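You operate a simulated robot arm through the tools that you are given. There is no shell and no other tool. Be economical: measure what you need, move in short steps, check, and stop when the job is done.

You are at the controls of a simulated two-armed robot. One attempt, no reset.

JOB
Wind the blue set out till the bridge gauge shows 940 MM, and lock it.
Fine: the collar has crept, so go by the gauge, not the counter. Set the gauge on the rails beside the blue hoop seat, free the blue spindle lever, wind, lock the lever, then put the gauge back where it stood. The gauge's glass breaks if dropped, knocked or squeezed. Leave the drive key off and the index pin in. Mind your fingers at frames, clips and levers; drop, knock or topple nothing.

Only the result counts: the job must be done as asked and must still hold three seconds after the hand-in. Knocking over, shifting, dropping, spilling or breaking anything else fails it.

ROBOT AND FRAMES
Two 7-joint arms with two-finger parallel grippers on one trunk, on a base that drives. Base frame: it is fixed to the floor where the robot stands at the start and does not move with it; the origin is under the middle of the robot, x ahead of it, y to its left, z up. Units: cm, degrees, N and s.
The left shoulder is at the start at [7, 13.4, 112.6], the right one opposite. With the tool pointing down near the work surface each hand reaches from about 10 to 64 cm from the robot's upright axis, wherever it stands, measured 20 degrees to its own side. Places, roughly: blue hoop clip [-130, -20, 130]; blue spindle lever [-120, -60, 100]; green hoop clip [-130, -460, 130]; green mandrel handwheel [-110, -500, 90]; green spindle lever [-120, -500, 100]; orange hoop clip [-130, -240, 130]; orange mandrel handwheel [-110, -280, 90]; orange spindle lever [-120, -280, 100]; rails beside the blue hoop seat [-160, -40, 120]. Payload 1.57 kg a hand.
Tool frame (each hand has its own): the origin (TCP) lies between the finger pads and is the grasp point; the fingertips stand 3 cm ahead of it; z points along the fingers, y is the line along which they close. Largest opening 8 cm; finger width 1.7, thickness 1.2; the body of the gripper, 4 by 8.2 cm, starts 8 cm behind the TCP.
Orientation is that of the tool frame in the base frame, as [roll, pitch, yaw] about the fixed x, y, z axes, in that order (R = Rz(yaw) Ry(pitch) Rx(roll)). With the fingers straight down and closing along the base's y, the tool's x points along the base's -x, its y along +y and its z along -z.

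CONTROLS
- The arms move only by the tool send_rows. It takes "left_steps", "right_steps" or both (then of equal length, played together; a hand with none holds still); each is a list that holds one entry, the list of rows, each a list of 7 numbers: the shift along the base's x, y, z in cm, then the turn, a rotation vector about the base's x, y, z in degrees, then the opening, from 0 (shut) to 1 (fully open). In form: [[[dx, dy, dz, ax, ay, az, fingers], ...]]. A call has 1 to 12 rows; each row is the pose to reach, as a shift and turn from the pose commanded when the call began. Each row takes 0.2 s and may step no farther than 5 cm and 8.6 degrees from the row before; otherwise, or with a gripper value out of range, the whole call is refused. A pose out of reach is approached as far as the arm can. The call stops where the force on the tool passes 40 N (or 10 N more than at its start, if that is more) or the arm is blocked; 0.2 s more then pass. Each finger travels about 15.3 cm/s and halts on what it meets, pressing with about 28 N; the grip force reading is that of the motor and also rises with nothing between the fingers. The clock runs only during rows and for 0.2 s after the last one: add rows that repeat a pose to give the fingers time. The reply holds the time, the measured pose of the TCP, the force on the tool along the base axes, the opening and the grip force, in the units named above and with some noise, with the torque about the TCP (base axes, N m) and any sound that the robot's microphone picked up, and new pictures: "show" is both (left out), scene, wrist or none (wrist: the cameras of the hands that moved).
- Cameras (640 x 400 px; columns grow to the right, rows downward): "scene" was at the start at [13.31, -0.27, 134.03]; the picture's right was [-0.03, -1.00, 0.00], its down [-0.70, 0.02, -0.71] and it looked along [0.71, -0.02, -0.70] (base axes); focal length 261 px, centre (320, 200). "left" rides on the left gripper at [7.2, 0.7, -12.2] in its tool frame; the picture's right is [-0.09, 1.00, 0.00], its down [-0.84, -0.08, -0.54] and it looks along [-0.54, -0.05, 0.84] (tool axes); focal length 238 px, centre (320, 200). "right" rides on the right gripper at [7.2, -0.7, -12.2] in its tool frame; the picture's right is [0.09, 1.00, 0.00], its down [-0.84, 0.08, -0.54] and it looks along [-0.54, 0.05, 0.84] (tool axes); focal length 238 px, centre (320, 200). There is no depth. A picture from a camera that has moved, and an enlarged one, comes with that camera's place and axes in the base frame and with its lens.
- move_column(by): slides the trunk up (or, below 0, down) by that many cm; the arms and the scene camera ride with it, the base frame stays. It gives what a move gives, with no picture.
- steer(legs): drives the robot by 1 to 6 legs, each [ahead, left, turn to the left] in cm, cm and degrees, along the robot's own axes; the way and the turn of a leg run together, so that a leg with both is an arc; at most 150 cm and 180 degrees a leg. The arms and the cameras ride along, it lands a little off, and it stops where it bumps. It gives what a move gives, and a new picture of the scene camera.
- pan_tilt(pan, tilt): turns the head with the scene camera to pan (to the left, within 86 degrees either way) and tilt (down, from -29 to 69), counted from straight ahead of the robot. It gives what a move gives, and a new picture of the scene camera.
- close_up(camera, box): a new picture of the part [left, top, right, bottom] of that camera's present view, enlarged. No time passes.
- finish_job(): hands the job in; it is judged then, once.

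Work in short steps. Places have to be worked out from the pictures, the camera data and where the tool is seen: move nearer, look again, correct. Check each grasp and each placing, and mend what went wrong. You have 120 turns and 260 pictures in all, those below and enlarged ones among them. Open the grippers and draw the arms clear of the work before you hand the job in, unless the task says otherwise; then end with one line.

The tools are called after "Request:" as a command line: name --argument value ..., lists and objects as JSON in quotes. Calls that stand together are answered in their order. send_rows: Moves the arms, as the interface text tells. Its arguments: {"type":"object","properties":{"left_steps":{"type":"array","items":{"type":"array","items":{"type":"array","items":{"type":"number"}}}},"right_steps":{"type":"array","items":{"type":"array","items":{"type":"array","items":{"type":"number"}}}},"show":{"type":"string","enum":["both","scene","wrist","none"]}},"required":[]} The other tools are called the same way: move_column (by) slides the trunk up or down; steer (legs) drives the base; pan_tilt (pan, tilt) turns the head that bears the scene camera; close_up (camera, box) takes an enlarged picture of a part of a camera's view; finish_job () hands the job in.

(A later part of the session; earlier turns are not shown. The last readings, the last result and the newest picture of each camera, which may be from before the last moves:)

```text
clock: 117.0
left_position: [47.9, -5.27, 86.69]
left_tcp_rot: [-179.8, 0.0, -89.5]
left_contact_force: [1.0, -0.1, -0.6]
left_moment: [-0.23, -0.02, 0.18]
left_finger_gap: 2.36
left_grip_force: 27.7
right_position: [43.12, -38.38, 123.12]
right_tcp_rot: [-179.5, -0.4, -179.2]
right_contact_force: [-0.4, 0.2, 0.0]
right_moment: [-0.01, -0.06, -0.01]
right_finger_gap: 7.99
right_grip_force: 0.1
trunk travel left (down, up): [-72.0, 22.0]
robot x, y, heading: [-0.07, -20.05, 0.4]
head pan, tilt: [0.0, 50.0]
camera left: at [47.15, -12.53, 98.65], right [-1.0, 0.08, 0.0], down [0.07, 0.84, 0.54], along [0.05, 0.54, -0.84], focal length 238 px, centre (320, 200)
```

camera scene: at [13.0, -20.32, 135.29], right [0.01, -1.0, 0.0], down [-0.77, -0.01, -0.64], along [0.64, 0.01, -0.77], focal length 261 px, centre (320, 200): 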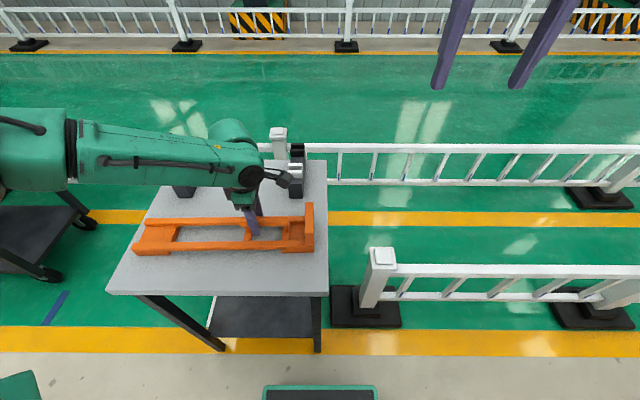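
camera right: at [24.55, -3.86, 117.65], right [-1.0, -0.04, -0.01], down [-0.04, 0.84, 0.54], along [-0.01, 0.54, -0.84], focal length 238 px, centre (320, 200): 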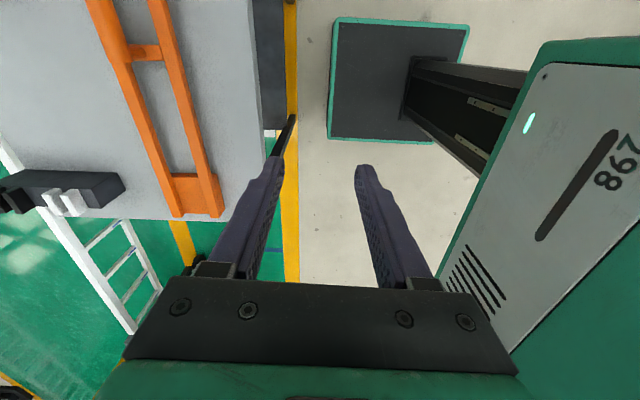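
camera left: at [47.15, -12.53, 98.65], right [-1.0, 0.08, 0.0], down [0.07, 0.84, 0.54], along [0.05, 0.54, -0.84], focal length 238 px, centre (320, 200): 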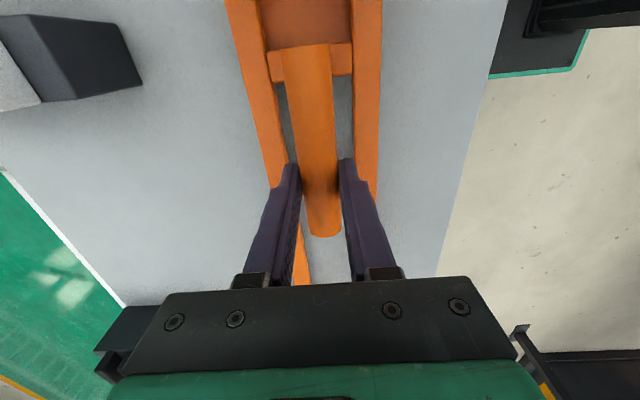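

Gripped at 2.36 cm. I lift 1 cm and check weight, balance and tilt.

Request:
send_rows --left_steps '[[[0, 0, 0.3, 0, 0, 0, 0], [0, 0, 0.7, 0, 0, 0, 0], [0, 0, 1.2, 0, 0, 0, 0], [0, 0, 1.2, 0, 0, 0, 0], [0, 0, 1.2, 0, 0, 0, 0]]]'

Request:
close_up --camera "scene" --box '[110, 160, 350, 310]'

```text
clock: 118.2
left_position: [47.99, -5.25, 87.75]
left_tcp_rot: [180.0, 0.1, -89.5]
left_contact_force: [0.0, -0.3, -5.6]
left_moment: [-0.24, 0.0, 0.05]
left_finger_gap: 2.37
left_grip_force: 28.3
right_position: [43.23, -38.19, 123.09]
right_tcp_rot: [-179.4, -0.4, -179.4]
right_contact_force: [-0.6, -0.1, -0.4]
right_moment: [-0.02, -0.01, -0.03]
right_finger_gap: 7.99
right_grip_force: 0.1
trunk travel left (down, up): [-72.0, 22.0]
robot x, y, heading: [0.4, -20.37, 0.3]
head pan, tilt: [0.0, 50.0]
camera scene: at [13.12, -20.26, 135.27], right [0.01, -1.0, 0.0], down [-0.77, -0.01, -0.64], along [0.64, 0.0, -0.77], focal length 261 px, centre (320, 200)
camera left: at [47.29, -12.54, 99.86], right [-1.0, 0.08, 0.0], down [0.07, 0.84, 0.54], along [0.05, 0.54, -0.84], focal length 238 px, centre (320, 200)
```

scene: 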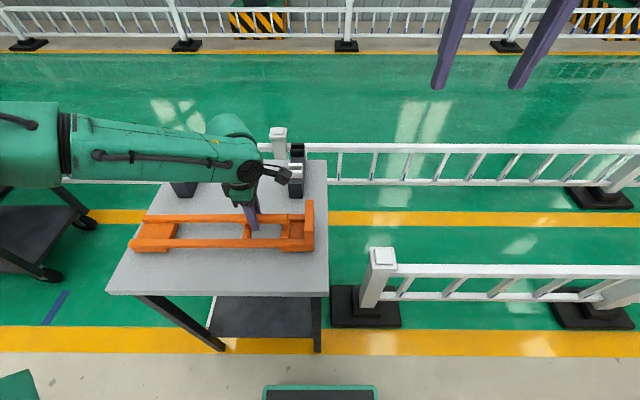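
left: 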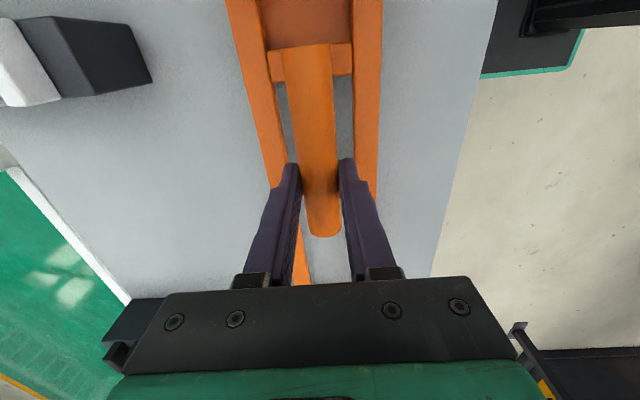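

```text
2.67 times, centred on (230, 235) of scene
camera zoom: at [13.12, -20.26, 135.27], right [0.01, -1.0, 0.0], down [-0.77, -0.01, -0.64], along [0.64, 0.0, -0.77], focal length 695 px, centre (560, 107)
```

zoom: 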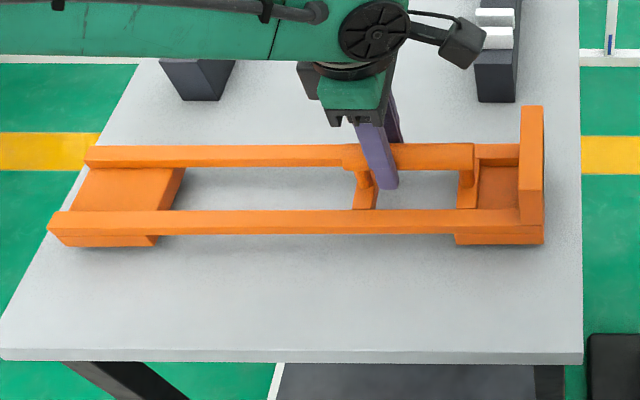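

It weighs 5.6 N and hangs level, with a small moment. I lift it clear gently.

Request:
send_rows --left_steps '[[[0, 0, 1, 0, 0, 0, 0], [0, 0, 2.5, 0, 0, 0, 0], [0, 0, 4.5, 0, 0, 0, 0], [0, 0, 7, 0, 0, 0, 0], [0, 0, 9.5, 0, 0, 0, 0], [0, 0, 12, 0, 0, 0, 0], [0, 0, 14.5, 0, 0, 0, 0], [0, 0, 17, 0, 0, 0, 0], [0, 0, 19, 0, 0, 0, 0], [0, 0, 20, 0, 0, 0, 0], [0, 0, 20, 0, 0, 0, 0]]]'

```text
clock: 120.6
left_position: [47.79, -5.15, 107.79]
left_tcp_rot: [-179.9, 0.1, -89.5]
left_contact_force: [0.3, -0.8, -5.8]
left_moment: [-0.22, 0.01, -0.02]
left_finger_gap: 2.34
left_grip_force: 27.9
right_position: [43.23, -38.34, 123.1]
right_tcp_rot: [-179.5, -0.4, -179.2]
right_contact_force: [0.1, -0.2, -0.8]
right_moment: [0.01, 0.03, -0.02]
right_finger_gap: 8.0
right_grip_force: 0.2
trunk travel left (down, up): [-72.0, 22.0]
robot x, y, heading: [-0.13, -20.59, 0.5]
head pan, tilt: [0.0, 50.0]
camera scene: at [13.14, -20.26, 135.27], right [0.01, -1.0, 0.0], down [-0.77, -0.01, -0.64], along [0.64, 0.0, -0.77], focal length 261 px, centre (320, 200)
camera left: at [47.19, -12.42, 119.77], right [-1.0, 0.08, 0.0], down [0.07, 0.84, 0.54], along [0.05, 0.54, -0.84], focal length 238 px, centre (320, 200)
```

scene: 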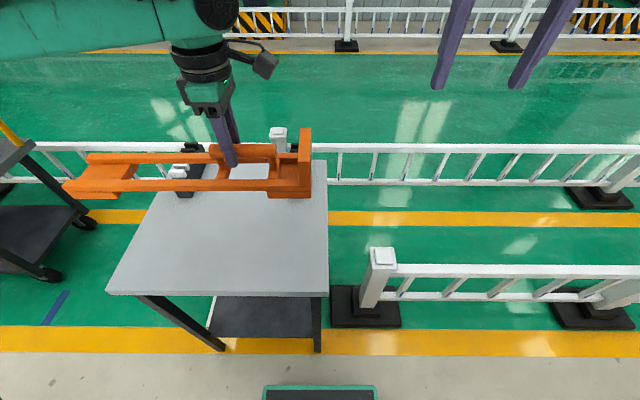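
left: 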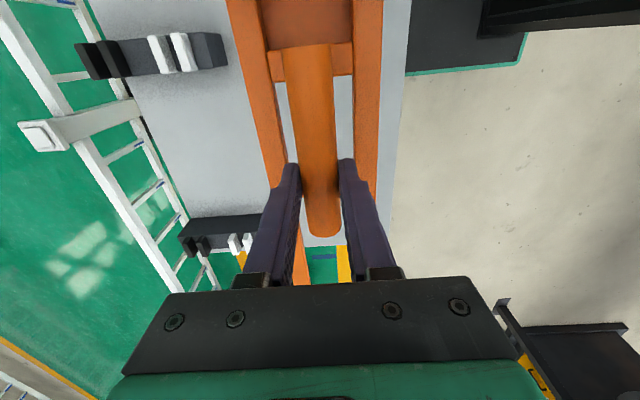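

Request:
steer --legs '[[-30, 0, 0]]'

Request:
send_rows --left_steps '[[[0, 0, 0, 0, 0, -4, 0], [0, 0, 0, 0, 0, -11, 0], [0, 0, 0, 0, 0, -19, 0], [0, 0, 0, 0, 0, -27, 0], [0, 0, 0, 0, 0, -35, 0], [0, 0, 0, 0, 0, -43, 0], [0, 0, 0, 0, 0, -51, 0], [0, 0, 0, 0, 0, -59, 0], [0, 0, 0, 0, 0, -67, 0], [0, 0, 0, 0, 0, -75, 0], [0, 0, 0, 0, 0, -83, 0], [0, 0, 0, 0, 0, -90, 0]]]'

```text
clock: 122.7
left_position: [18.37, -5.48, 107.65]
left_tcp_rot: [179.9, 0.1, -89.6]
left_contact_force: [0.3, -0.5, -6.0]
left_moment: [-0.18, 0.0, 0.04]
left_finger_gap: 2.36
left_grip_force: 27.8
right_position: [13.54, -38.63, 122.97]
right_tcp_rot: [-179.4, -0.5, -179.4]
right_contact_force: [-0.1, 0.2, 0.2]
right_moment: [-0.01, 0.04, 0.03]
right_finger_gap: 7.99
right_grip_force: 0.0
trunk travel left (down, up): [-72.0, 22.0]
robot x, y, heading: [-29.22, -20.64, 0.2]
head pan, tilt: [0.0, 50.0]
camera scene: at [-16.36, -20.49, 135.25], right [0.0, -1.0, 0.0], down [-0.77, 0.0, -0.64], along [0.64, 0.0, -0.77], focal length 261 px, centre (320, 200)
```

scene: 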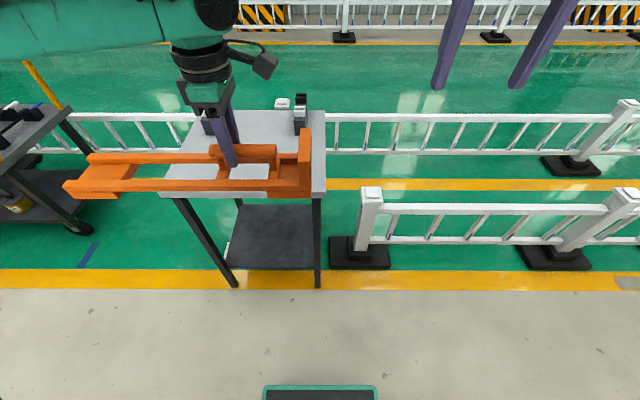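

```text
clock: 125.3
left_position: [18.41, -5.53, 107.78]
left_tcp_rot: [-179.9, 0.0, -179.9]
left_contact_force: [0.1, -0.8, -5.2]
left_moment: [0.03, 0.24, -0.03]
left_finger_gap: 2.35
left_grip_force: 27.6
right_position: [13.41, -38.56, 123.04]
right_tcp_rot: [-179.4, -0.5, -179.3]
right_contact_force: [-0.1, 0.5, 0.7]
right_moment: [0.02, 0.01, -0.02]
right_finger_gap: 8.01
right_grip_force: 0.0
trunk travel left (down, up): [-72.0, 22.0]
robot x, y, heading: [-29.43, -20.68, 0.3]
head pan, tilt: [0.0, 50.0]
camera scene: at [-16.55, -20.5, 135.27], right [0.0, -1.0, 0.0], down [-0.77, 0.0, -0.64], along [0.64, 0.0, -0.77], focal length 261 px, centre (320, 200)
camera left: at [11.02, -4.89, 119.74], right [0.09, 1.0, 0.0], down [0.84, -0.07, 0.54], along [0.54, -0.05, -0.84], focal length 238 px, centre (320, 200)
```

scene: 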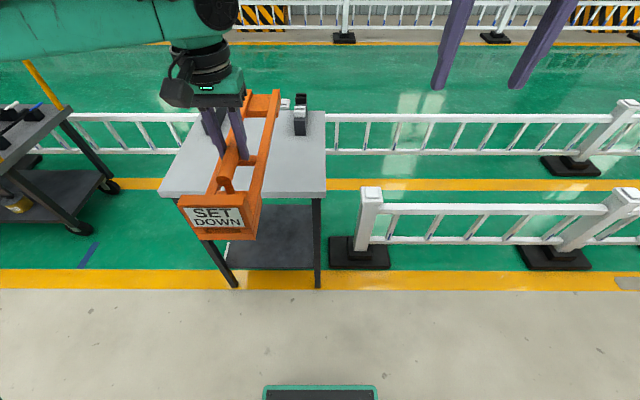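
left: 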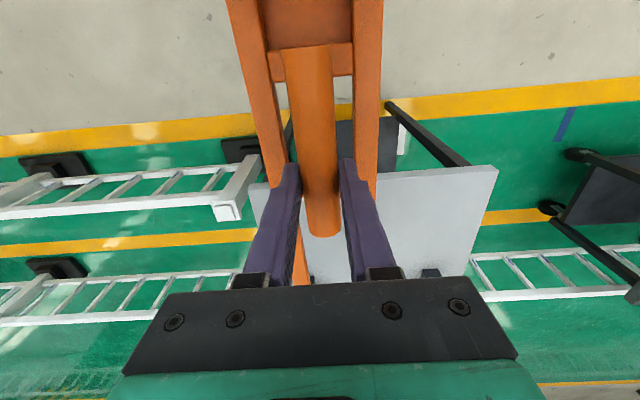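

Gauge now points ahead with its display toward the robot. I raise the trunk and hand before turning to the machine.

Request:
move_column --by 21

Request:
send_rows --left_steps '[[[0, 0, 1.5, 0, 0, 0, 0], [0, 0, 4, 0, 0, 0, 0], [0, 0, 7, 0, 0, 0, 0], [0, 0, 10, 0, 0, 0, 0], [0, 0, 13, 0, 0, 0, 0], [0, 0, 15, 0, 0, 0, 0], [0, 0, 16, 0, 0, 0, 0], [0, 0, 16, 0, 0, 0, 0]]]' --right_steps '[[[0, 0, 1.5, 0, 0, 0, 0], [0, 0, 3, 0, 0, 0, 0], [0, 0, 5, 0, 0, 0, 0], [0, 0, 6, 0, 0, 0, 0], [0, 0, 6, 0, 0, 0, 0], [0, 0, 6, 0, 0, 0, 0], [0, 0, 6, 0, 0, 0, 0], [0, 0, 6, 0, 0, 0, 0]]]' --show "scene"

```text
clock: 127.5
left_position: [18.47, -5.44, 128.66]
left_tcp_rot: [-179.8, 0.0, -179.7]
left_contact_force: [0.2, -0.5, -4.6]
left_moment: [-0.01, 0.23, -0.02]
left_finger_gap: 2.34
left_grip_force: 28.2
right_position: [13.54, -38.56, 143.98]
right_tcp_rot: [-179.4, -0.5, -179.4]
right_contact_force: [0.2, 0.5, -0.4]
right_moment: [0.0, 0.04, -0.03]
right_finger_gap: 8.01
right_grip_force: 0.1
trunk travel left (down, up): [-93.0, 1.0]
robot x, y, heading: [-29.76, -20.33, 0.4]
head pan, tilt: [0.0, 50.0]
```

```text
clock: 129.3
left_position: [16.29, -3.96, 142.92]
left_tcp_rot: [-179.8, 0.1, -179.6]
left_contact_force: [-0.4, -0.1, -6.2]
left_moment: [0.01, 0.2, 0.01]
left_finger_gap: 2.33
left_grip_force: 27.5
left hand out of reach, approached as far as the arm can: row 5, 6, 7, 8
right_position: [13.38, -38.39, 149.48]
right_tcp_rot: [-179.4, -0.2, -179.5]
right_contact_force: [0.0, 0.2, -0.3]
right_moment: [0.02, 0.01, 0.01]
right_finger_gap: 0.0
right_grip_force: 20.8
right hand out of reach, approached as far as the arm can: row 4, 5, 6, 7, 8
trunk travel left (down, up): [-93.0, 1.0]
robot x, y, heading: [-29.59, -20.32, 0.4]
head pan, tilt: [0.0, 50.0]
camera scene: at [-16.42, -20.48, 156.26], right [0.0, -1.0, 0.0], down [-0.77, 0.0, -0.64], along [0.64, 0.0, -0.77], focal length 261 px, centre (320, 200)
```

scene: 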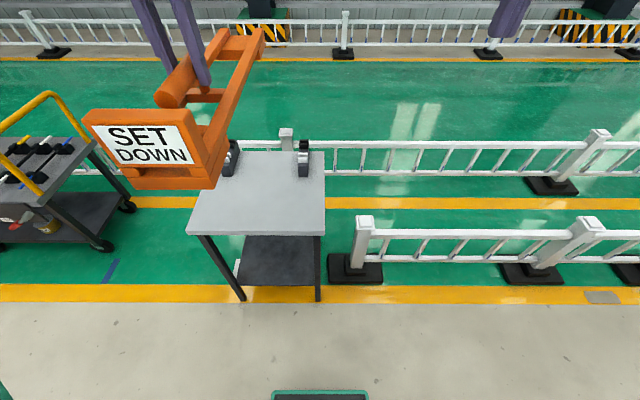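

Gauge bottom is ≈134, rails ≈124.6. I turn right to face the machine slowly and look.

Request:
steer --legs '[[0, 0, -90], [0, 0, -90]]'

Request:
pan_tilt --pan 0 --tilt 30

```text
clock: 137.4
left_position: [-75.6, -36.15, 143.01]
left_tcp_rot: [-179.7, 0.1, -0.8]
left_contact_force: [0.3, -0.2, -5.7]
left_moment: [0.02, -0.22, -0.01]
left_finger_gap: 2.35
left_grip_force: 27.7
right_position: [-71.77, -1.64, 149.5]
right_tcp_rot: [-179.4, -0.3, -0.6]
right_contact_force: [-0.3, -0.1, 0.4]
right_moment: [-0.02, -0.06, -0.02]
right_finger_gap: 0.0
right_grip_force: 20.8
trunk travel left (down, up): [-93.0, 1.0]
robot x, y, heading: [-29.5, -20.97, 179.2]
head pan, tilt: [0.0, 50.0]
camera scene: at [-42.21, -20.46, 156.27], right [0.02, 1.0, 0.0], down [0.77, -0.01, -0.64], along [-0.64, 0.01, -0.77], focal length 261 px, centre (320, 200)
```

scene: 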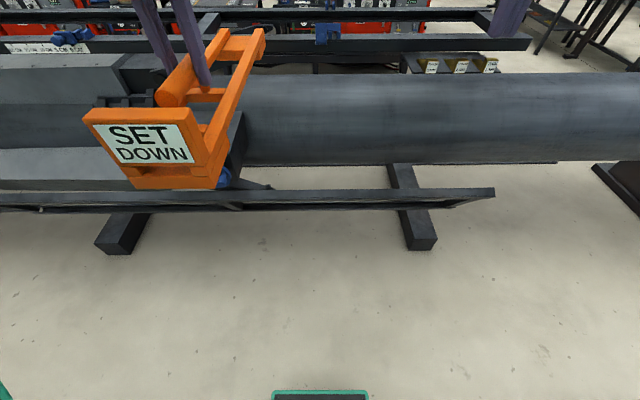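

```text
clock: 138.2
left_position: [-75.52, -36.05, 143.15]
left_tcp_rot: [-179.9, 0.1, -0.9]
left_contact_force: [0.5, -0.7, -5.6]
left_moment: [-0.01, -0.2, -0.03]
left_finger_gap: 2.37
left_grip_force: 27.7
right_position: [-71.9, -1.63, 149.6]
right_tcp_rot: [-179.4, -0.3, -0.7]
right_contact_force: [-0.2, -0.3, 0.4]
right_moment: [0.0, 0.01, -0.06]
right_finger_gap: 0.0
right_grip_force: 21.3
trunk travel left (down, up): [-93.0, 1.0]
robot x, y, heading: [-29.49, -20.36, 179.2]
head pan, tilt: [0.0, 30.0]
camera scene: at [-43.55, -20.38, 159.22], right [0.02, 1.0, 0.0], down [0.5, -0.01, -0.87], along [-0.86, 0.01, -0.5], focal length 261 px, centre (320, 200)
```

scene: 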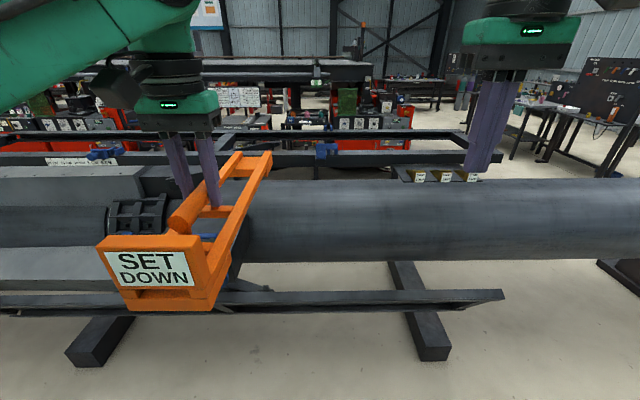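

Request:
steer --legs '[[40, 1.5, 0.8]]'

Request:
close_up --camera "scene" --box '[100, 80, 420, 280]'

Request:
close_up --camera "left" --box '[0, 0, 640, 400]'

```text
clock: 140.7
left_position: [-115.11, -37.38, 143.12]
left_tcp_rot: [-179.9, 0.3, -0.5]
left_contact_force: [0.7, 0.9, -5.2]
left_moment: [-0.02, -0.22, -0.01]
left_finger_gap: 2.35
left_grip_force: 27.9
right_position: [-111.58, -2.83, 149.76]
right_tcp_rot: [-179.5, -0.1, -0.4]
right_contact_force: [0.4, 0.8, -0.8]
right_moment: [-0.02, 0.04, 0.01]
right_finger_gap: 0.0
right_grip_force: 21.1
trunk travel left (down, up): [-93.0, 1.0]
robot x, y, heading: [-69.88, -21.53, 179.5]
head pan, tilt: [0.0, 30.0]
camera scene: at [-83.19, -21.41, 159.27], right [0.01, 1.0, 0.0], down [0.5, 0.0, -0.87], along [-0.87, 0.01, -0.5], focal length 261 px, centre (320, 200)
```

scene: 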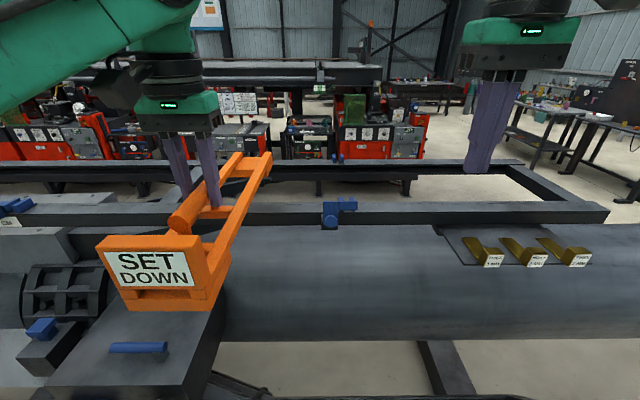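

```text
2.00 times, centred on (260, 180) of scene
camera zoom: at [-83.19, -21.41, 159.27], right [0.01, 1.0, 0.0], down [0.5, 0.0, -0.87], along [-0.87, 0.01, -0.5], focal length 522 px, centre (440, 240)
```

zoom: 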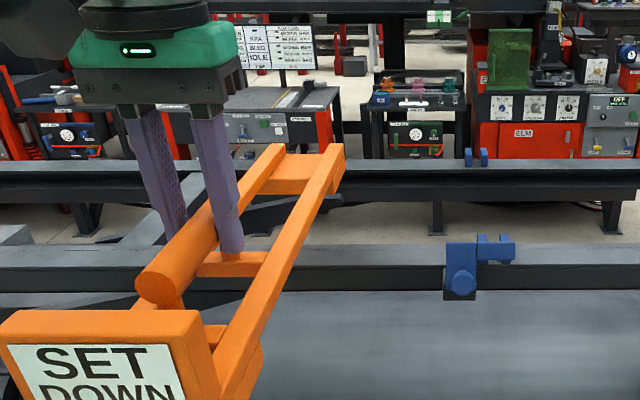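

```text
1.00 times, centred on (320, 200) of left
camera zoom: at [-107.95, -38.18, 155.18], right [-0.1, -0.99, 0.0], down [-0.83, 0.08, 0.55], along [-0.54, 0.06, -0.84], focal length 238 px, centre (320, 200)
```

zoom: 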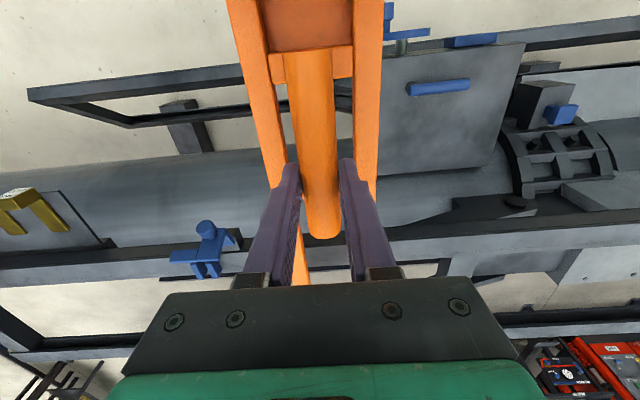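

Rail front edge re-measured at x≈−136, consistent. I drive ahead 25 cm.

Request:
steer --legs '[[24, 0, 0.3]]'

Request:
close_up --camera "left" --box '[0, 0, 640, 400]'

Request:
pan_tilt --pan 0 --tilt 60

```text
clock: 142.5
left_position: [-138.62, -37.39, 143.28]
left_tcp_rot: [-180.0, 0.4, -0.3]
left_contact_force: [1.8, -0.4, -4.7]
left_moment: [-0.02, -0.2, -0.01]
left_finger_gap: 2.35
left_grip_force: 28.0
right_position: [-135.19, -2.91, 149.77]
right_tcp_rot: [-179.4, -0.1, 0.0]
right_contact_force: [1.0, -0.2, 0.6]
right_moment: [0.01, -0.01, 0.0]
right_finger_gap: 0.01
right_grip_force: 21.7
trunk travel left (down, up): [-93.0, 1.0]
robot x, y, heading: [-93.33, -21.18, 179.7]
head pan, tilt: [0.0, 30.0]
camera scene: at [-106.69, -21.33, 159.29], right [0.01, 1.0, 0.0], down [0.5, 0.0, -0.87], along [-0.87, 0.0, -0.5], focal length 261 px, centre (320, 200)
```

scene: 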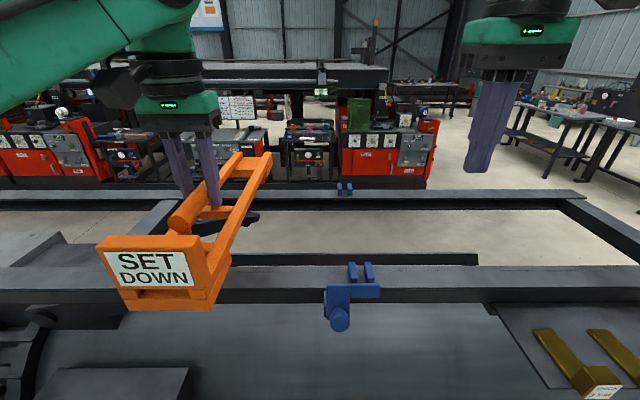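

```text
1.00 times, centred on (320, 200) of left
camera zoom: at [-131.37, -38.21, 155.25], right [-0.1, -1.0, 0.0], down [-0.83, 0.08, 0.55], along [-0.55, 0.05, -0.84], focal length 238 px, centre (320, 200)
```

zoom: 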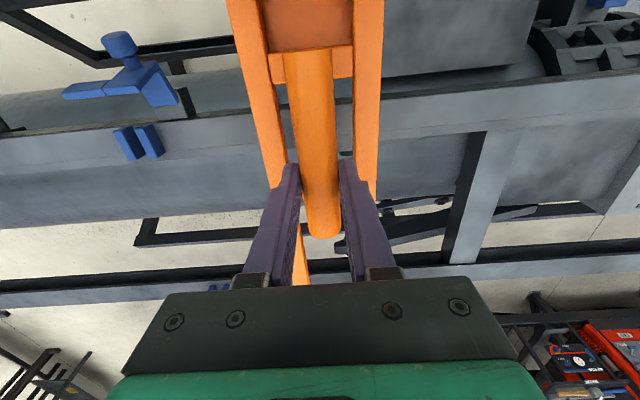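

```text
clock: 143.4
left_position: [-139.25, -37.4, 143.02]
left_tcp_rot: [-179.9, 0.0, -0.3]
left_contact_force: [0.4, 0.3, -6.6]
left_moment: [0.01, -0.22, -0.01]
left_finger_gap: 2.37
left_grip_force: 28.4
right_position: [-136.01, -2.92, 149.48]
right_tcp_rot: [-179.5, -0.4, 0.1]
right_contact_force: [-0.6, 0.3, -0.1]
right_moment: [-0.03, -0.01, 0.01]
right_finger_gap: 0.02
right_grip_force: 21.3
trunk travel left (down, up): [-93.0, 1.0]
robot x, y, heading: [-93.51, -21.09, 179.7]
head pan, tilt: [0.0, 60.0]
camera scene: at [-105.08, -21.33, 155.01], right [0.01, 1.0, 0.0], down [0.87, 0.0, -0.5], along [-0.5, 0.0, -0.87], focal length 261 px, centre (320, 200)
```

scene: 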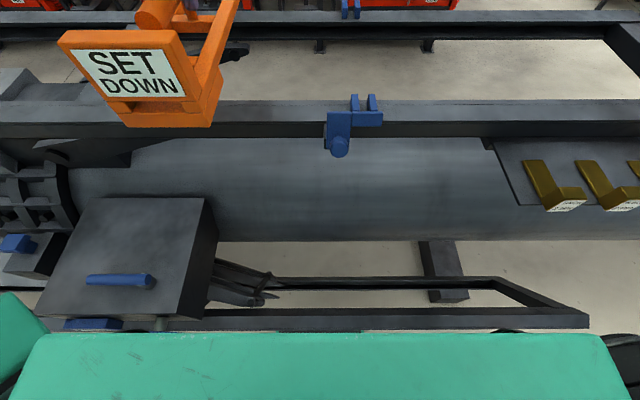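

Rail centre ≈ x −154.7, crossbar at y≈−58, clip beyond y −21: y≈−37.5 is clear. I extend to TCP x≈−146.6 while lowering to z≈136.

Request:
send_rows --left_steps '[[[0, 0, -1, 0, 0, 0, 0], [-0.8, 0, -2.5, 0, 0, 0, 0], [-2, 0, -4, 0, 0, 0, 0], [-3.5, 0, -5, 0, 0, 0, 0], [-5, 0, -6, 0, 0, 0, 0], [-6.5, 0, -6.5, 0, 0, 0, 0], [-7.4, 0, -7, 0, 0, 0, 0], [-7.4, 0, -7, 0, 0, 0, 0]]]'

```text
clock: 145.2
left_position: [-143.61, -37.83, 137.06]
left_tcp_rot: [-179.8, 0.2, -0.3]
left_contact_force: [0.0, -0.6, -5.3]
left_moment: [-0.04, -0.21, 0.0]
left_finger_gap: 2.32
left_grip_force: 27.9
left hand out of reach, approached as far as the arm can: row 5, 6, 7, 8
right_position: [-135.84, -2.98, 149.66]
right_tcp_rot: [-179.4, -0.2, 0.0]
right_contact_force: [0.1, 0.2, -0.6]
right_moment: [-0.02, -0.02, -0.01]
right_finger_gap: 0.0
right_grip_force: 21.3
trunk travel left (down, up): [-93.0, 1.0]
robot x, y, heading: [-92.95, -21.08, 180.0]
head pan, tilt: [0.0, 60.0]
camera scene: at [-105.02, -21.36, 155.01], right [0.01, 1.0, 0.0], down [0.87, 0.0, -0.5], along [-0.5, 0.0, -0.87], focal length 261 px, centre (320, 200)
camera left: at [-136.4, -38.67, 149.03], right [-0.1, -1.0, 0.0], down [-0.84, 0.08, 0.54], along [-0.54, 0.05, -0.84], focal length 238 px, centre (320, 200)
```

scene: 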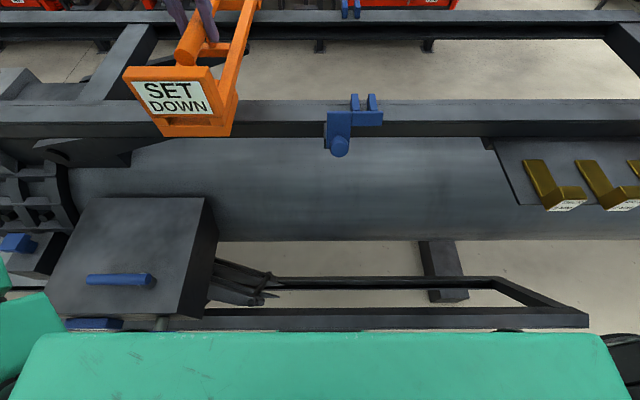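
left: 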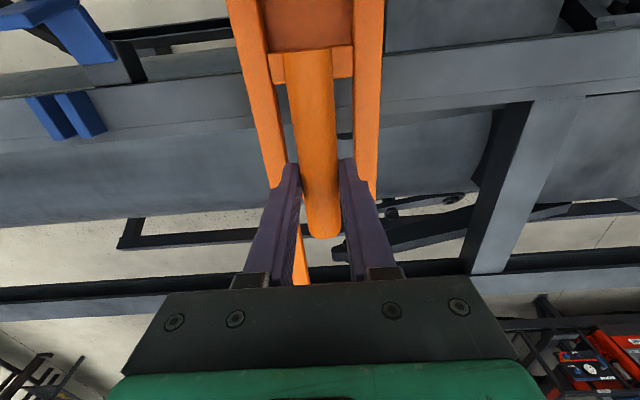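

Out of reach by 3 cm; I nudge the base ahead 3 cm.

Request:
steer --legs '[[3.2, 0, 0]]'

Request:
close_up --camera "left" --box '[0, 0, 640, 400]'

```text
clock: 146.1
left_position: [-145.94, -37.71, 137.34]
left_tcp_rot: [-179.8, 0.4, -0.3]
left_contact_force: [0.9, 0.4, -4.8]
left_moment: [0.0, -0.19, -0.02]
left_finger_gap: 2.37
left_grip_force: 27.8
right_position: [-138.14, -2.98, 149.88]
right_tcp_rot: [-179.6, 0.2, 0.0]
right_contact_force: [0.9, -0.2, 0.4]
right_moment: [-0.03, 0.07, -0.01]
right_finger_gap: 0.01
right_grip_force: 21.0
trunk travel left (down, up): [-93.0, 1.0]
robot x, y, heading: [-96.61, -21.31, 179.7]
head pan, tilt: [0.0, 60.0]
camera scene: at [-107.29, -21.34, 155.09], right [0.01, 1.0, 0.0], down [0.86, 0.0, -0.5], along [-0.5, 0.0, -0.86], focal length 261 px, centre (320, 200)
```

scene: 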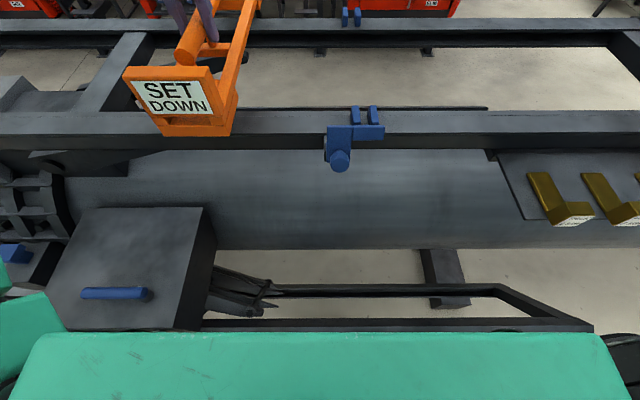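

```text
1.00 times, centred on (320, 200) of left
camera zoom: at [-138.69, -38.64, 149.35], right [-0.1, -1.0, 0.0], down [-0.83, 0.08, 0.55], along [-0.55, 0.06, -0.84], focal length 238 px, centre (320, 200)
```

zoom: 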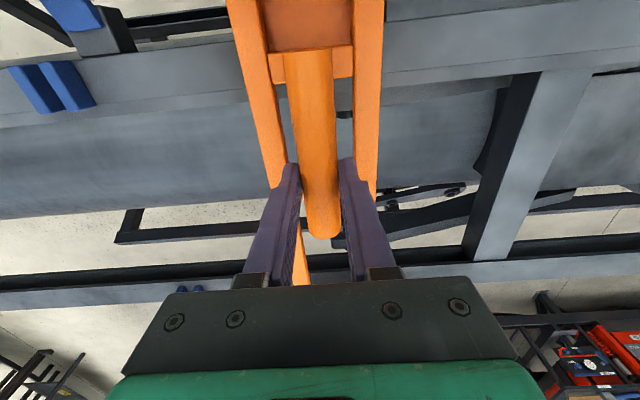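

Rail inner gap now reads centre ≈ −155.2, so I shift ~1.2 cm farther and lower to just above the rails.

Request:
send_rows --left_steps '[[[-0.5, 0, -0.7, 0, 0, 0, 0], [-1, 0, -1.4, 0, 0, 0, 0], [-1.2, 0, -2, 0, 0, 0, 0], [-1.2, 0, -2.5, 0, 0, 0, 0], [-1.2, 0, -2.8, 0, 0, 0, 0], [-1.2, 0, -2.8, 0, 0, 0, 0]]]'

Request:
close_up --camera "scene" --box '[60, 0, 300, 150]'

```text
clock: 147.5
left_position: [-147.73, -37.72, 134.39]
left_tcp_rot: [-179.8, 0.1, -0.3]
left_contact_force: [0.5, -0.6, -5.5]
left_moment: [-0.01, -0.2, 0.02]
left_finger_gap: 2.36
left_grip_force: 27.9
right_position: [-138.83, -2.87, 149.87]
right_tcp_rot: [-179.5, -0.3, 0.0]
right_contact_force: [-0.2, 0.7, -0.6]
right_moment: [0.02, -0.01, 0.01]
right_finger_gap: 0.0
right_grip_force: 21.7
trunk travel left (down, up): [-93.0, 1.0]
robot x, y, heading: [-96.35, -21.03, 179.5]
head pan, tilt: [0.0, 60.0]
camera scene: at [-108.01, -21.33, 155.03], right [0.01, 1.0, 0.0], down [0.87, 0.0, -0.5], along [-0.5, 0.0, -0.87], focal length 261 px, centre (320, 200)
camera left: at [-140.53, -38.64, 146.38], right [-0.1, -1.0, 0.0], down [-0.83, 0.08, 0.55], along [-0.54, 0.06, -0.84], focal length 238 px, centre (320, 200)
```

scene: 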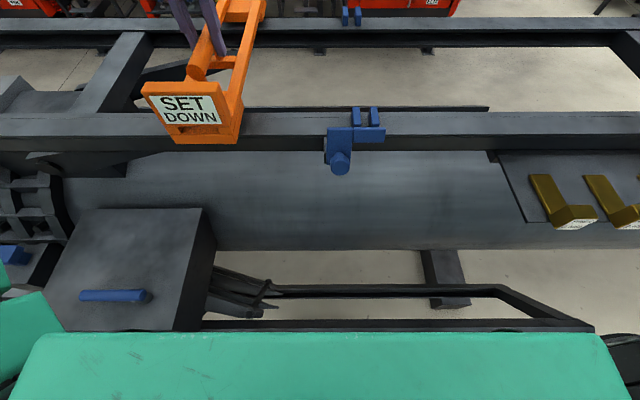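
left: 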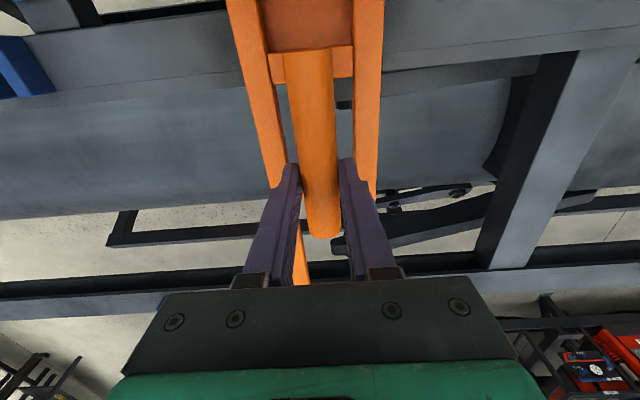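

```text
2.67 times, centred on (180, 75) of scene
camera zoom: at [-108.01, -21.33, 155.03], right [0.01, 1.0, 0.0], down [0.87, 0.0, -0.5], along [-0.5, 0.0, -0.87], focal length 695 px, centre (693, 533)
```

zoom: 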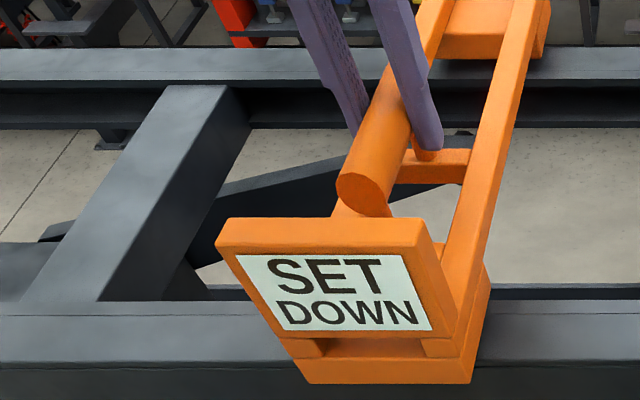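

Nearly symmetric; I shift back 0.7 cm and lower in small steps until contact.

Request:
send_rows --left_steps '[[[0.7, 0, 0, 0, 0, 0, 0], [0.7, 0, -0.3, 0, 0, 0, 0], [0.7, 0, -0.6, 0, 0, 0, 0], [0.7, 0, -0.8, 0, 0, 0, 0], [0.7, 0, -1.0, 0, 0, 0, 0], [0.7, 0, -1.0, 0, 0, 0, 0]]]' --show "scene"

Request:
close_up --camera "scene" --box '[60, 0, 300, 150]'

```text
clock: 148.9
left_position: [-147.05, -37.81, 133.4]
left_tcp_rot: [-179.8, 0.3, -0.3]
left_contact_force: [-0.7, -0.2, -1.5]
left_moment: [0.02, 0.89, -0.01]
left_finger_gap: 2.36
left_grip_force: 28.5
right_position: [-138.88, -2.87, 149.58]
right_tcp_rot: [-179.5, -0.3, 0.1]
right_contact_force: [-0.4, -0.4, -0.5]
right_moment: [0.01, 0.0, 0.01]
right_finger_gap: 0.0
right_grip_force: 22.1
trunk travel left (down, up): [-93.0, 1.0]
robot x, y, heading: [-96.49, -21.12, 179.5]
head pan, tilt: [0.0, 60.0]
camera scene: at [-108.05, -21.3, 155.03], right [0.01, 1.0, 0.0], down [0.87, 0.0, -0.5], along [-0.5, 0.0, -0.87], focal length 261 px, centre (320, 200)
```

scene: 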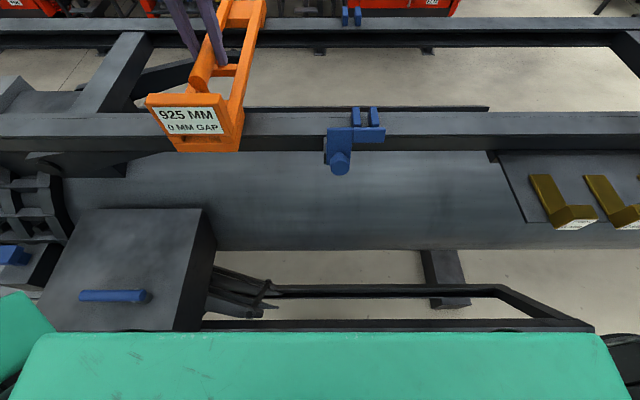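

```text
2.67 times, centred on (180, 75) of scene
camera zoom: at [-108.05, -21.3, 155.03], right [0.01, 1.0, 0.0], down [0.87, 0.0, -0.5], along [-0.5, 0.0, -0.87], focal length 695 px, centre (693, 533)
```

zoom: 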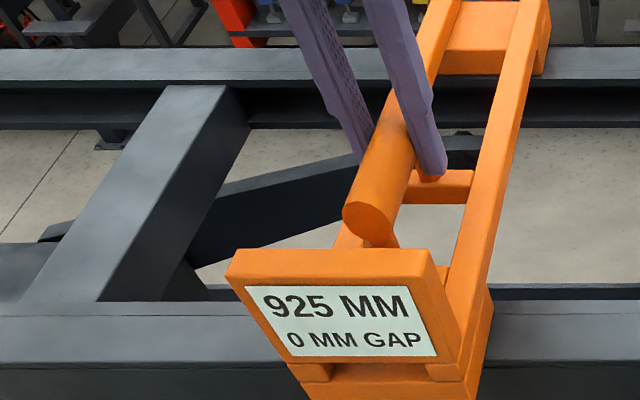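

The gauge reads 925 MM, 0 gap. The rear foot carries most, so I lower 0.2–0.3 more to seat the front before releasing.

Request:
send_rows --left_steps '[[[0, 0, -0.1, 0, 0, 0, 0], [0, 0, -0.2, 0, 0, 0, 0], [0, 0, -0.3, 0, 0, 0, 0], [0, 0, -0.3, 0, 0, 0, 0]]]' --show "none"

```text
clock: 149.9
left_position: [-146.94, -37.78, 133.23]
left_tcp_rot: [-179.9, 0.5, -0.3]
left_contact_force: [-5.8, -2.1, 19.1]
left_moment: [-0.02, -0.31, 0.02]
left_finger_gap: 2.33
left_grip_force: 27.9
right_position: [-138.82, -2.83, 149.73]
right_tcp_rot: [-179.5, -0.2, 0.0]
right_contact_force: [0.4, 0.4, -0.3]
right_moment: [-0.03, 0.0, 0.0]
right_finger_gap: 0.01
right_grip_force: 21.1
trunk travel left (down, up): [-93.0, 1.0]
robot x, y, heading: [-96.62, -21.95, 179.6]
head pan, tilt: [0.0, 60.0]
```

Both feet are seated. I relieve slightly and open gently.

Request:
send_rows --left_steps '[[[0, 0, 0.15, 0, 0, 0, 0], [0, 0, 0.15, 0, 0, 0, 0.3], [0, 0, 0.15, 0, 0, 0, 0.36], [0, 0, 0.15, 0, 0, 0, 0.42], [0, 0, 0.15, 0, 0, 0, 0.45], [0, 0, 0.15, 0, 0, 0, 0.45]]]'

Request:
close_up --camera "scene" --box '[60, 0, 300, 150]'

```text
clock: 151.3
left_position: [-147.04, -37.85, 133.13]
left_tcp_rot: [-179.8, 0.3, -0.3]
left_contact_force: [0.5, 0.9, -0.2]
left_moment: [0.02, -0.02, 0.02]
left_finger_gap: 3.61
left_grip_force: 0.1
right_position: [-138.86, -3.04, 149.73]
right_tcp_rot: [-179.5, -0.3, -0.1]
right_contact_force: [-0.8, -0.6, -0.5]
right_moment: [0.03, -0.05, 0.04]
right_finger_gap: 0.01
right_grip_force: 20.8
trunk travel left (down, up): [-93.0, 1.0]
robot x, y, heading: [-96.52, -21.45, 179.7]
head pan, tilt: [0.0, 60.0]
camera scene: at [-108.02, -21.27, 155.03], right [0.01, 1.0, 0.0], down [0.87, 0.0, -0.5], along [-0.5, 0.0, -0.87], focal length 261 px, centre (320, 200)
camera left: at [-139.89, -38.58, 145.19], right [-0.1, -1.0, 0.0], down [-0.83, 0.08, 0.55], along [-0.54, 0.05, -0.84], focal length 238 px, centre (320, 200)
```

scene: 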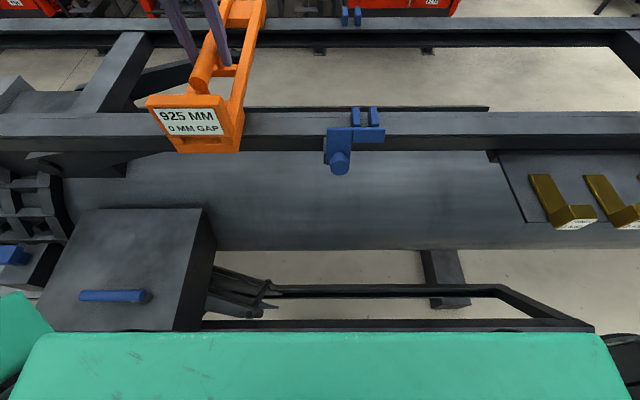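
left: 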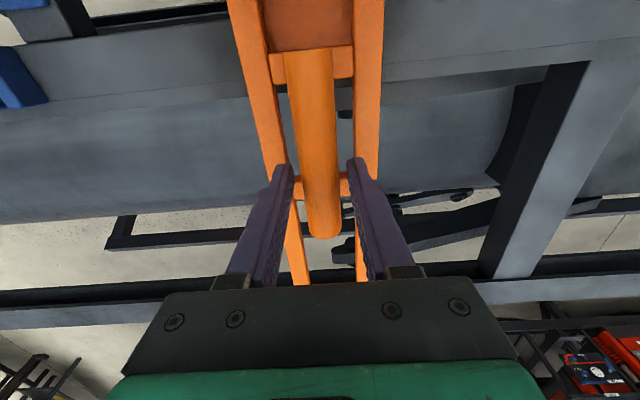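

```text
2.67 times, centred on (180, 75) of scene
camera zoom: at [-108.02, -21.27, 155.03], right [0.01, 1.0, 0.0], down [0.87, 0.0, -0.5], along [-0.5, 0.0, -0.87], focal length 695 px, centre (693, 533)
```

zoom: 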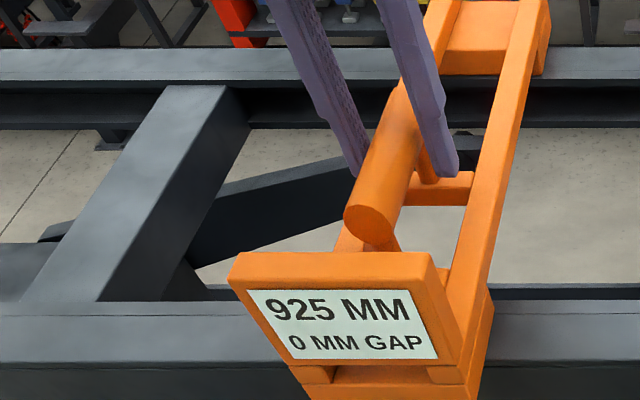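

Placed and released. I raise the hand straight up and back the robot off.

Request:
send_rows --left_steps '[[[0, 0, 1.5, 0, 0, 0, 0.45], [0, 0, 3.5, 0, 0, 0, 0.45], [0, 0, 5.5, 0, 0, 0, 0.45], [1, 0, 7.5, 0, 0, 0, 0.45], [3, 0, 9, 0, 0, 0, 0.45], [5, 0, 9, 0, 0, 0, 0.45]]]' --show "wrist"

Request:
steer --legs '[[-32, 0, 0]]'

Request:
pan_tilt --pan 20 --tilt 40

```text
clock: 152.7
left_position: [-141.86, -37.67, 142.34]
left_tcp_rot: [-179.9, 0.3, -0.3]
left_contact_force: [0.3, 0.5, -0.5]
left_moment: [-0.05, 0.0, 0.01]
left_finger_gap: 3.6
left_grip_force: 0.0
left hand out of reach, approached as far as the arm can: row 2, 3, 4, 5
right_position: [-138.77, -2.93, 149.65]
right_tcp_rot: [-179.5, -0.1, -0.1]
right_contact_force: [0.4, -0.9, 0.2]
right_moment: [0.02, 0.01, -0.04]
right_finger_gap: 0.0
right_grip_force: 21.6
trunk travel left (down, up): [-93.0, 1.0]
robot x, y, heading: [-96.35, -21.4, 179.7]
head pan, tilt: [0.0, 60.0]
camera left: at [-134.73, -38.54, 154.28], right [-0.1, -1.0, 0.0], down [-0.83, 0.08, 0.55], along [-0.54, 0.06, -0.84], focal length 238 px, centre (320, 200)
```

left: 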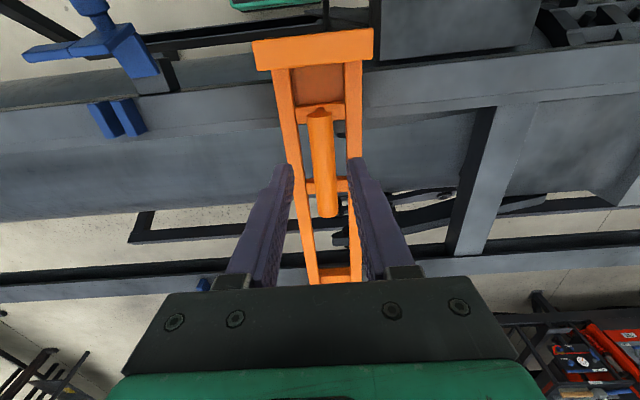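

```text
clock: 154.8
left_position: [-109.7, -38.29, 141.97]
left_tcp_rot: [-179.8, 0.1, 0.3]
left_contact_force: [-0.3, 0.2, -0.4]
left_moment: [0.03, 0.01, 0.01]
left_finger_gap: 3.59
left_grip_force: 0.1
right_position: [-106.93, -3.36, 149.62]
right_tcp_rot: [-179.5, -0.4, 0.6]
right_contact_force: [-0.9, 0.3, -0.5]
right_moment: [-0.01, -0.03, 0.02]
right_finger_gap: 0.01
right_grip_force: 21.0
trunk travel left (down, up): [-93.0, 1.0]
robot x, y, heading: [-64.22, -21.16, -179.4]
head pan, tilt: [0.0, 60.0]
camera scene: at [-75.89, -21.41, 154.99], right [0.0, 1.0, 0.0], down [0.87, 0.0, -0.5], along [-0.5, 0.0, -0.87], focal length 261 px, centre (320, 200)
```

scene: 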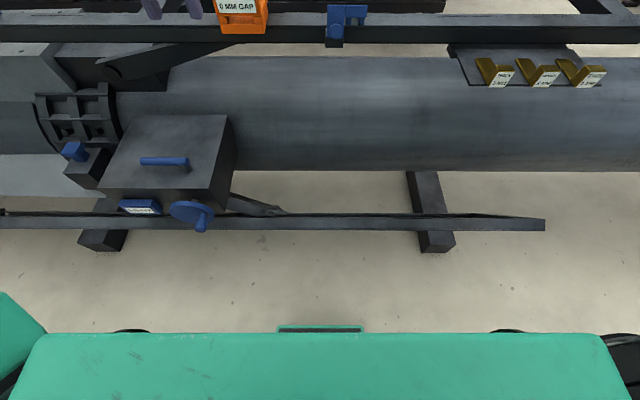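

```text
clock: 155.7
left_position: [-109.39, -38.21, 142.12]
left_tcp_rot: [-179.8, 0.3, 0.2]
left_contact_force: [1.1, 0.0, -0.3]
left_moment: [0.0, 0.02, 0.0]
left_finger_gap: 3.6
left_grip_force: 0.1
right_position: [-106.57, -3.3, 149.64]
right_tcp_rot: [-179.5, -0.3, 0.7]
right_contact_force: [-0.8, 0.0, -0.5]
right_moment: [0.02, 0.0, 0.01]
right_finger_gap: 0.0
right_grip_force: 21.3
trunk travel left (down, up): [-93.0, 1.0]
robot x, y, heading: [-63.9, -21.24, -179.7]
head pan, tilt: [20.0, 40.0]
camera scene: at [-76.81, -24.32, 157.7], right [-0.35, 0.94, 0.0], down [0.6, 0.22, -0.77], along [-0.72, -0.26, -0.64], focal length 261 px, centre (320, 200)
```

scene: 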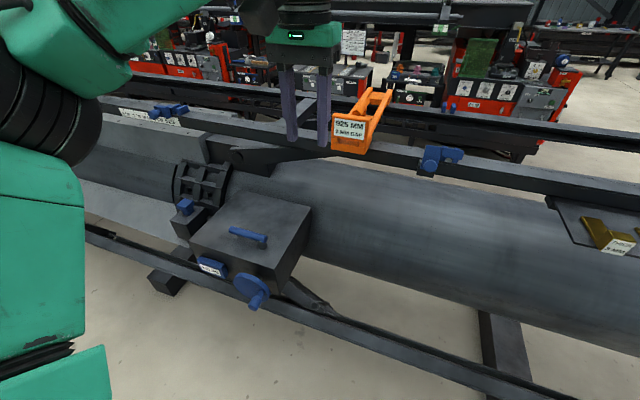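

Request:
close_up --camera "scene" --box '[160, 170, 320, 330]'

Request:
pan_tilt --pan 55 --tilt 20

```text
2.50 times, centred on (240, 250) of scene
camera zoom: at [-76.81, -24.32, 157.7], right [-0.35, 0.94, 0.0], down [0.6, 0.22, -0.77], along [-0.72, -0.26, -0.64], focal length 652 px, centre (520, 75)
```

zoom: 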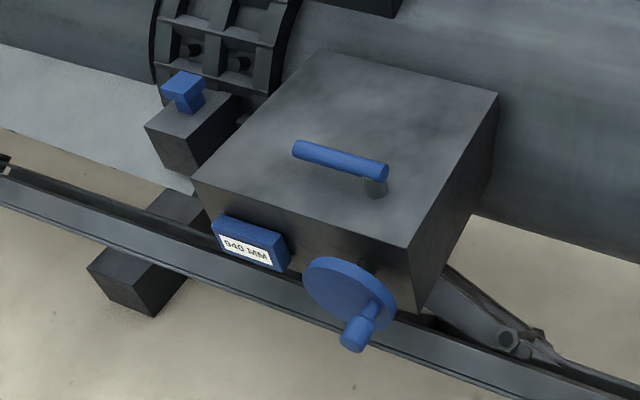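

```text
clock: 156.7
left_position: [-109.34, -38.09, 142.1]
left_tcp_rot: [-179.9, 0.2, 0.4]
left_contact_force: [0.0, 0.2, -0.5]
left_moment: [0.01, 0.0, 0.0]
left_finger_gap: 3.61
left_grip_force: 0.1
right_position: [-106.57, -3.28, 149.65]
right_tcp_rot: [-179.5, -0.3, 0.5]
right_contact_force: [-1.1, 0.0, -0.3]
right_moment: [0.01, 0.01, 0.0]
right_finger_gap: 0.0
right_grip_force: 21.4
trunk travel left (down, up): [-93.0, 1.0]
robot x, y, heading: [-63.92, -21.01, -179.8]
head pan, tilt: [55.0, 20.0]
camera scene: at [-74.15, -29.01, 160.84], right [-0.82, 0.57, 0.0], down [0.2, 0.28, -0.94], along [-0.54, -0.77, -0.34], focal length 261 px, centre (320, 200)
```

scene: 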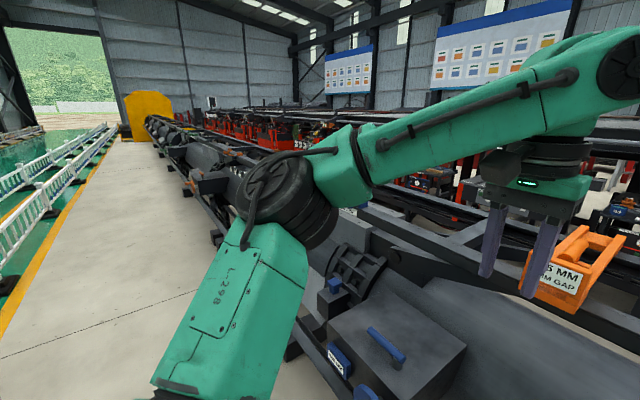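

Request:
close_up --camera "scene" --box '[170, 140, 250, 220]'

Request:
pan_tilt --pan 20 --tilt 40

```text
5.00 times, centred on (210, 180) of scene
camera zoom: at [-74.15, -29.01, 160.84], right [-0.82, 0.57, 0.0], down [0.2, 0.28, -0.94], along [-0.54, -0.77, -0.34], focal length 1304 px, centre (870, 300)
```

zoom: 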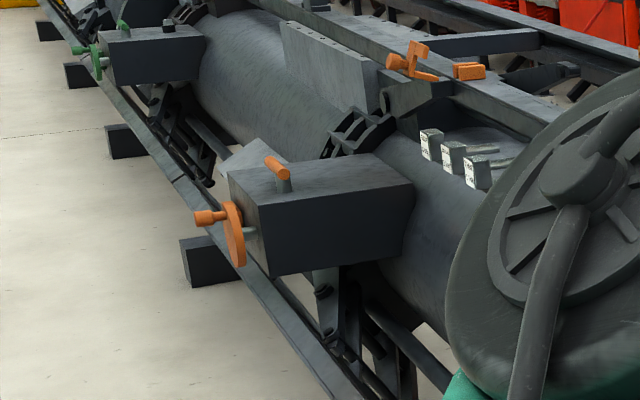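

```text
clock: 157.7
left_position: [-109.34, -38.21, 142.14]
left_tcp_rot: [-179.8, 0.3, 0.3]
left_contact_force: [-1.6, -0.6, 1.0]
left_moment: [-0.02, -0.02, 0.03]
left_finger_gap: 3.6
left_grip_force: 0.1
right_position: [-106.5, -3.28, 149.68]
right_tcp_rot: [-179.4, -0.2, 0.6]
right_contact_force: [-0.1, -0.2, -0.4]
right_moment: [0.0, -0.01, -0.04]
right_finger_gap: 0.01
right_grip_force: 21.1
trunk travel left (down, up): [-93.0, 1.0]
robot x, y, heading: [-64.07, -21.41, -179.7]
head pan, tilt: [20.0, 40.0]
camera scene: at [-76.81, -24.33, 157.71], right [-0.35, 0.94, 0.0], down [0.6, 0.22, -0.77], along [-0.72, -0.27, -0.64], focal length 261 px, centre (320, 200)
```

scene: 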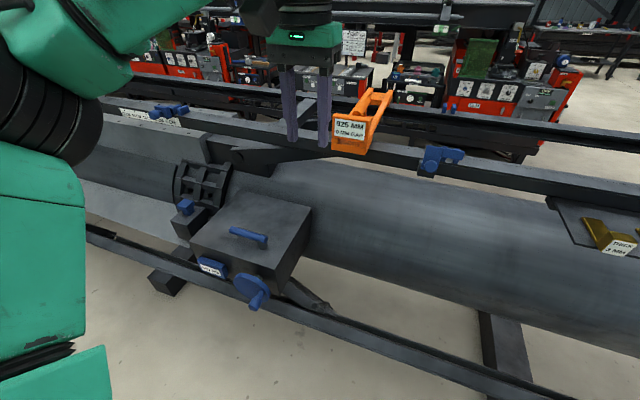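

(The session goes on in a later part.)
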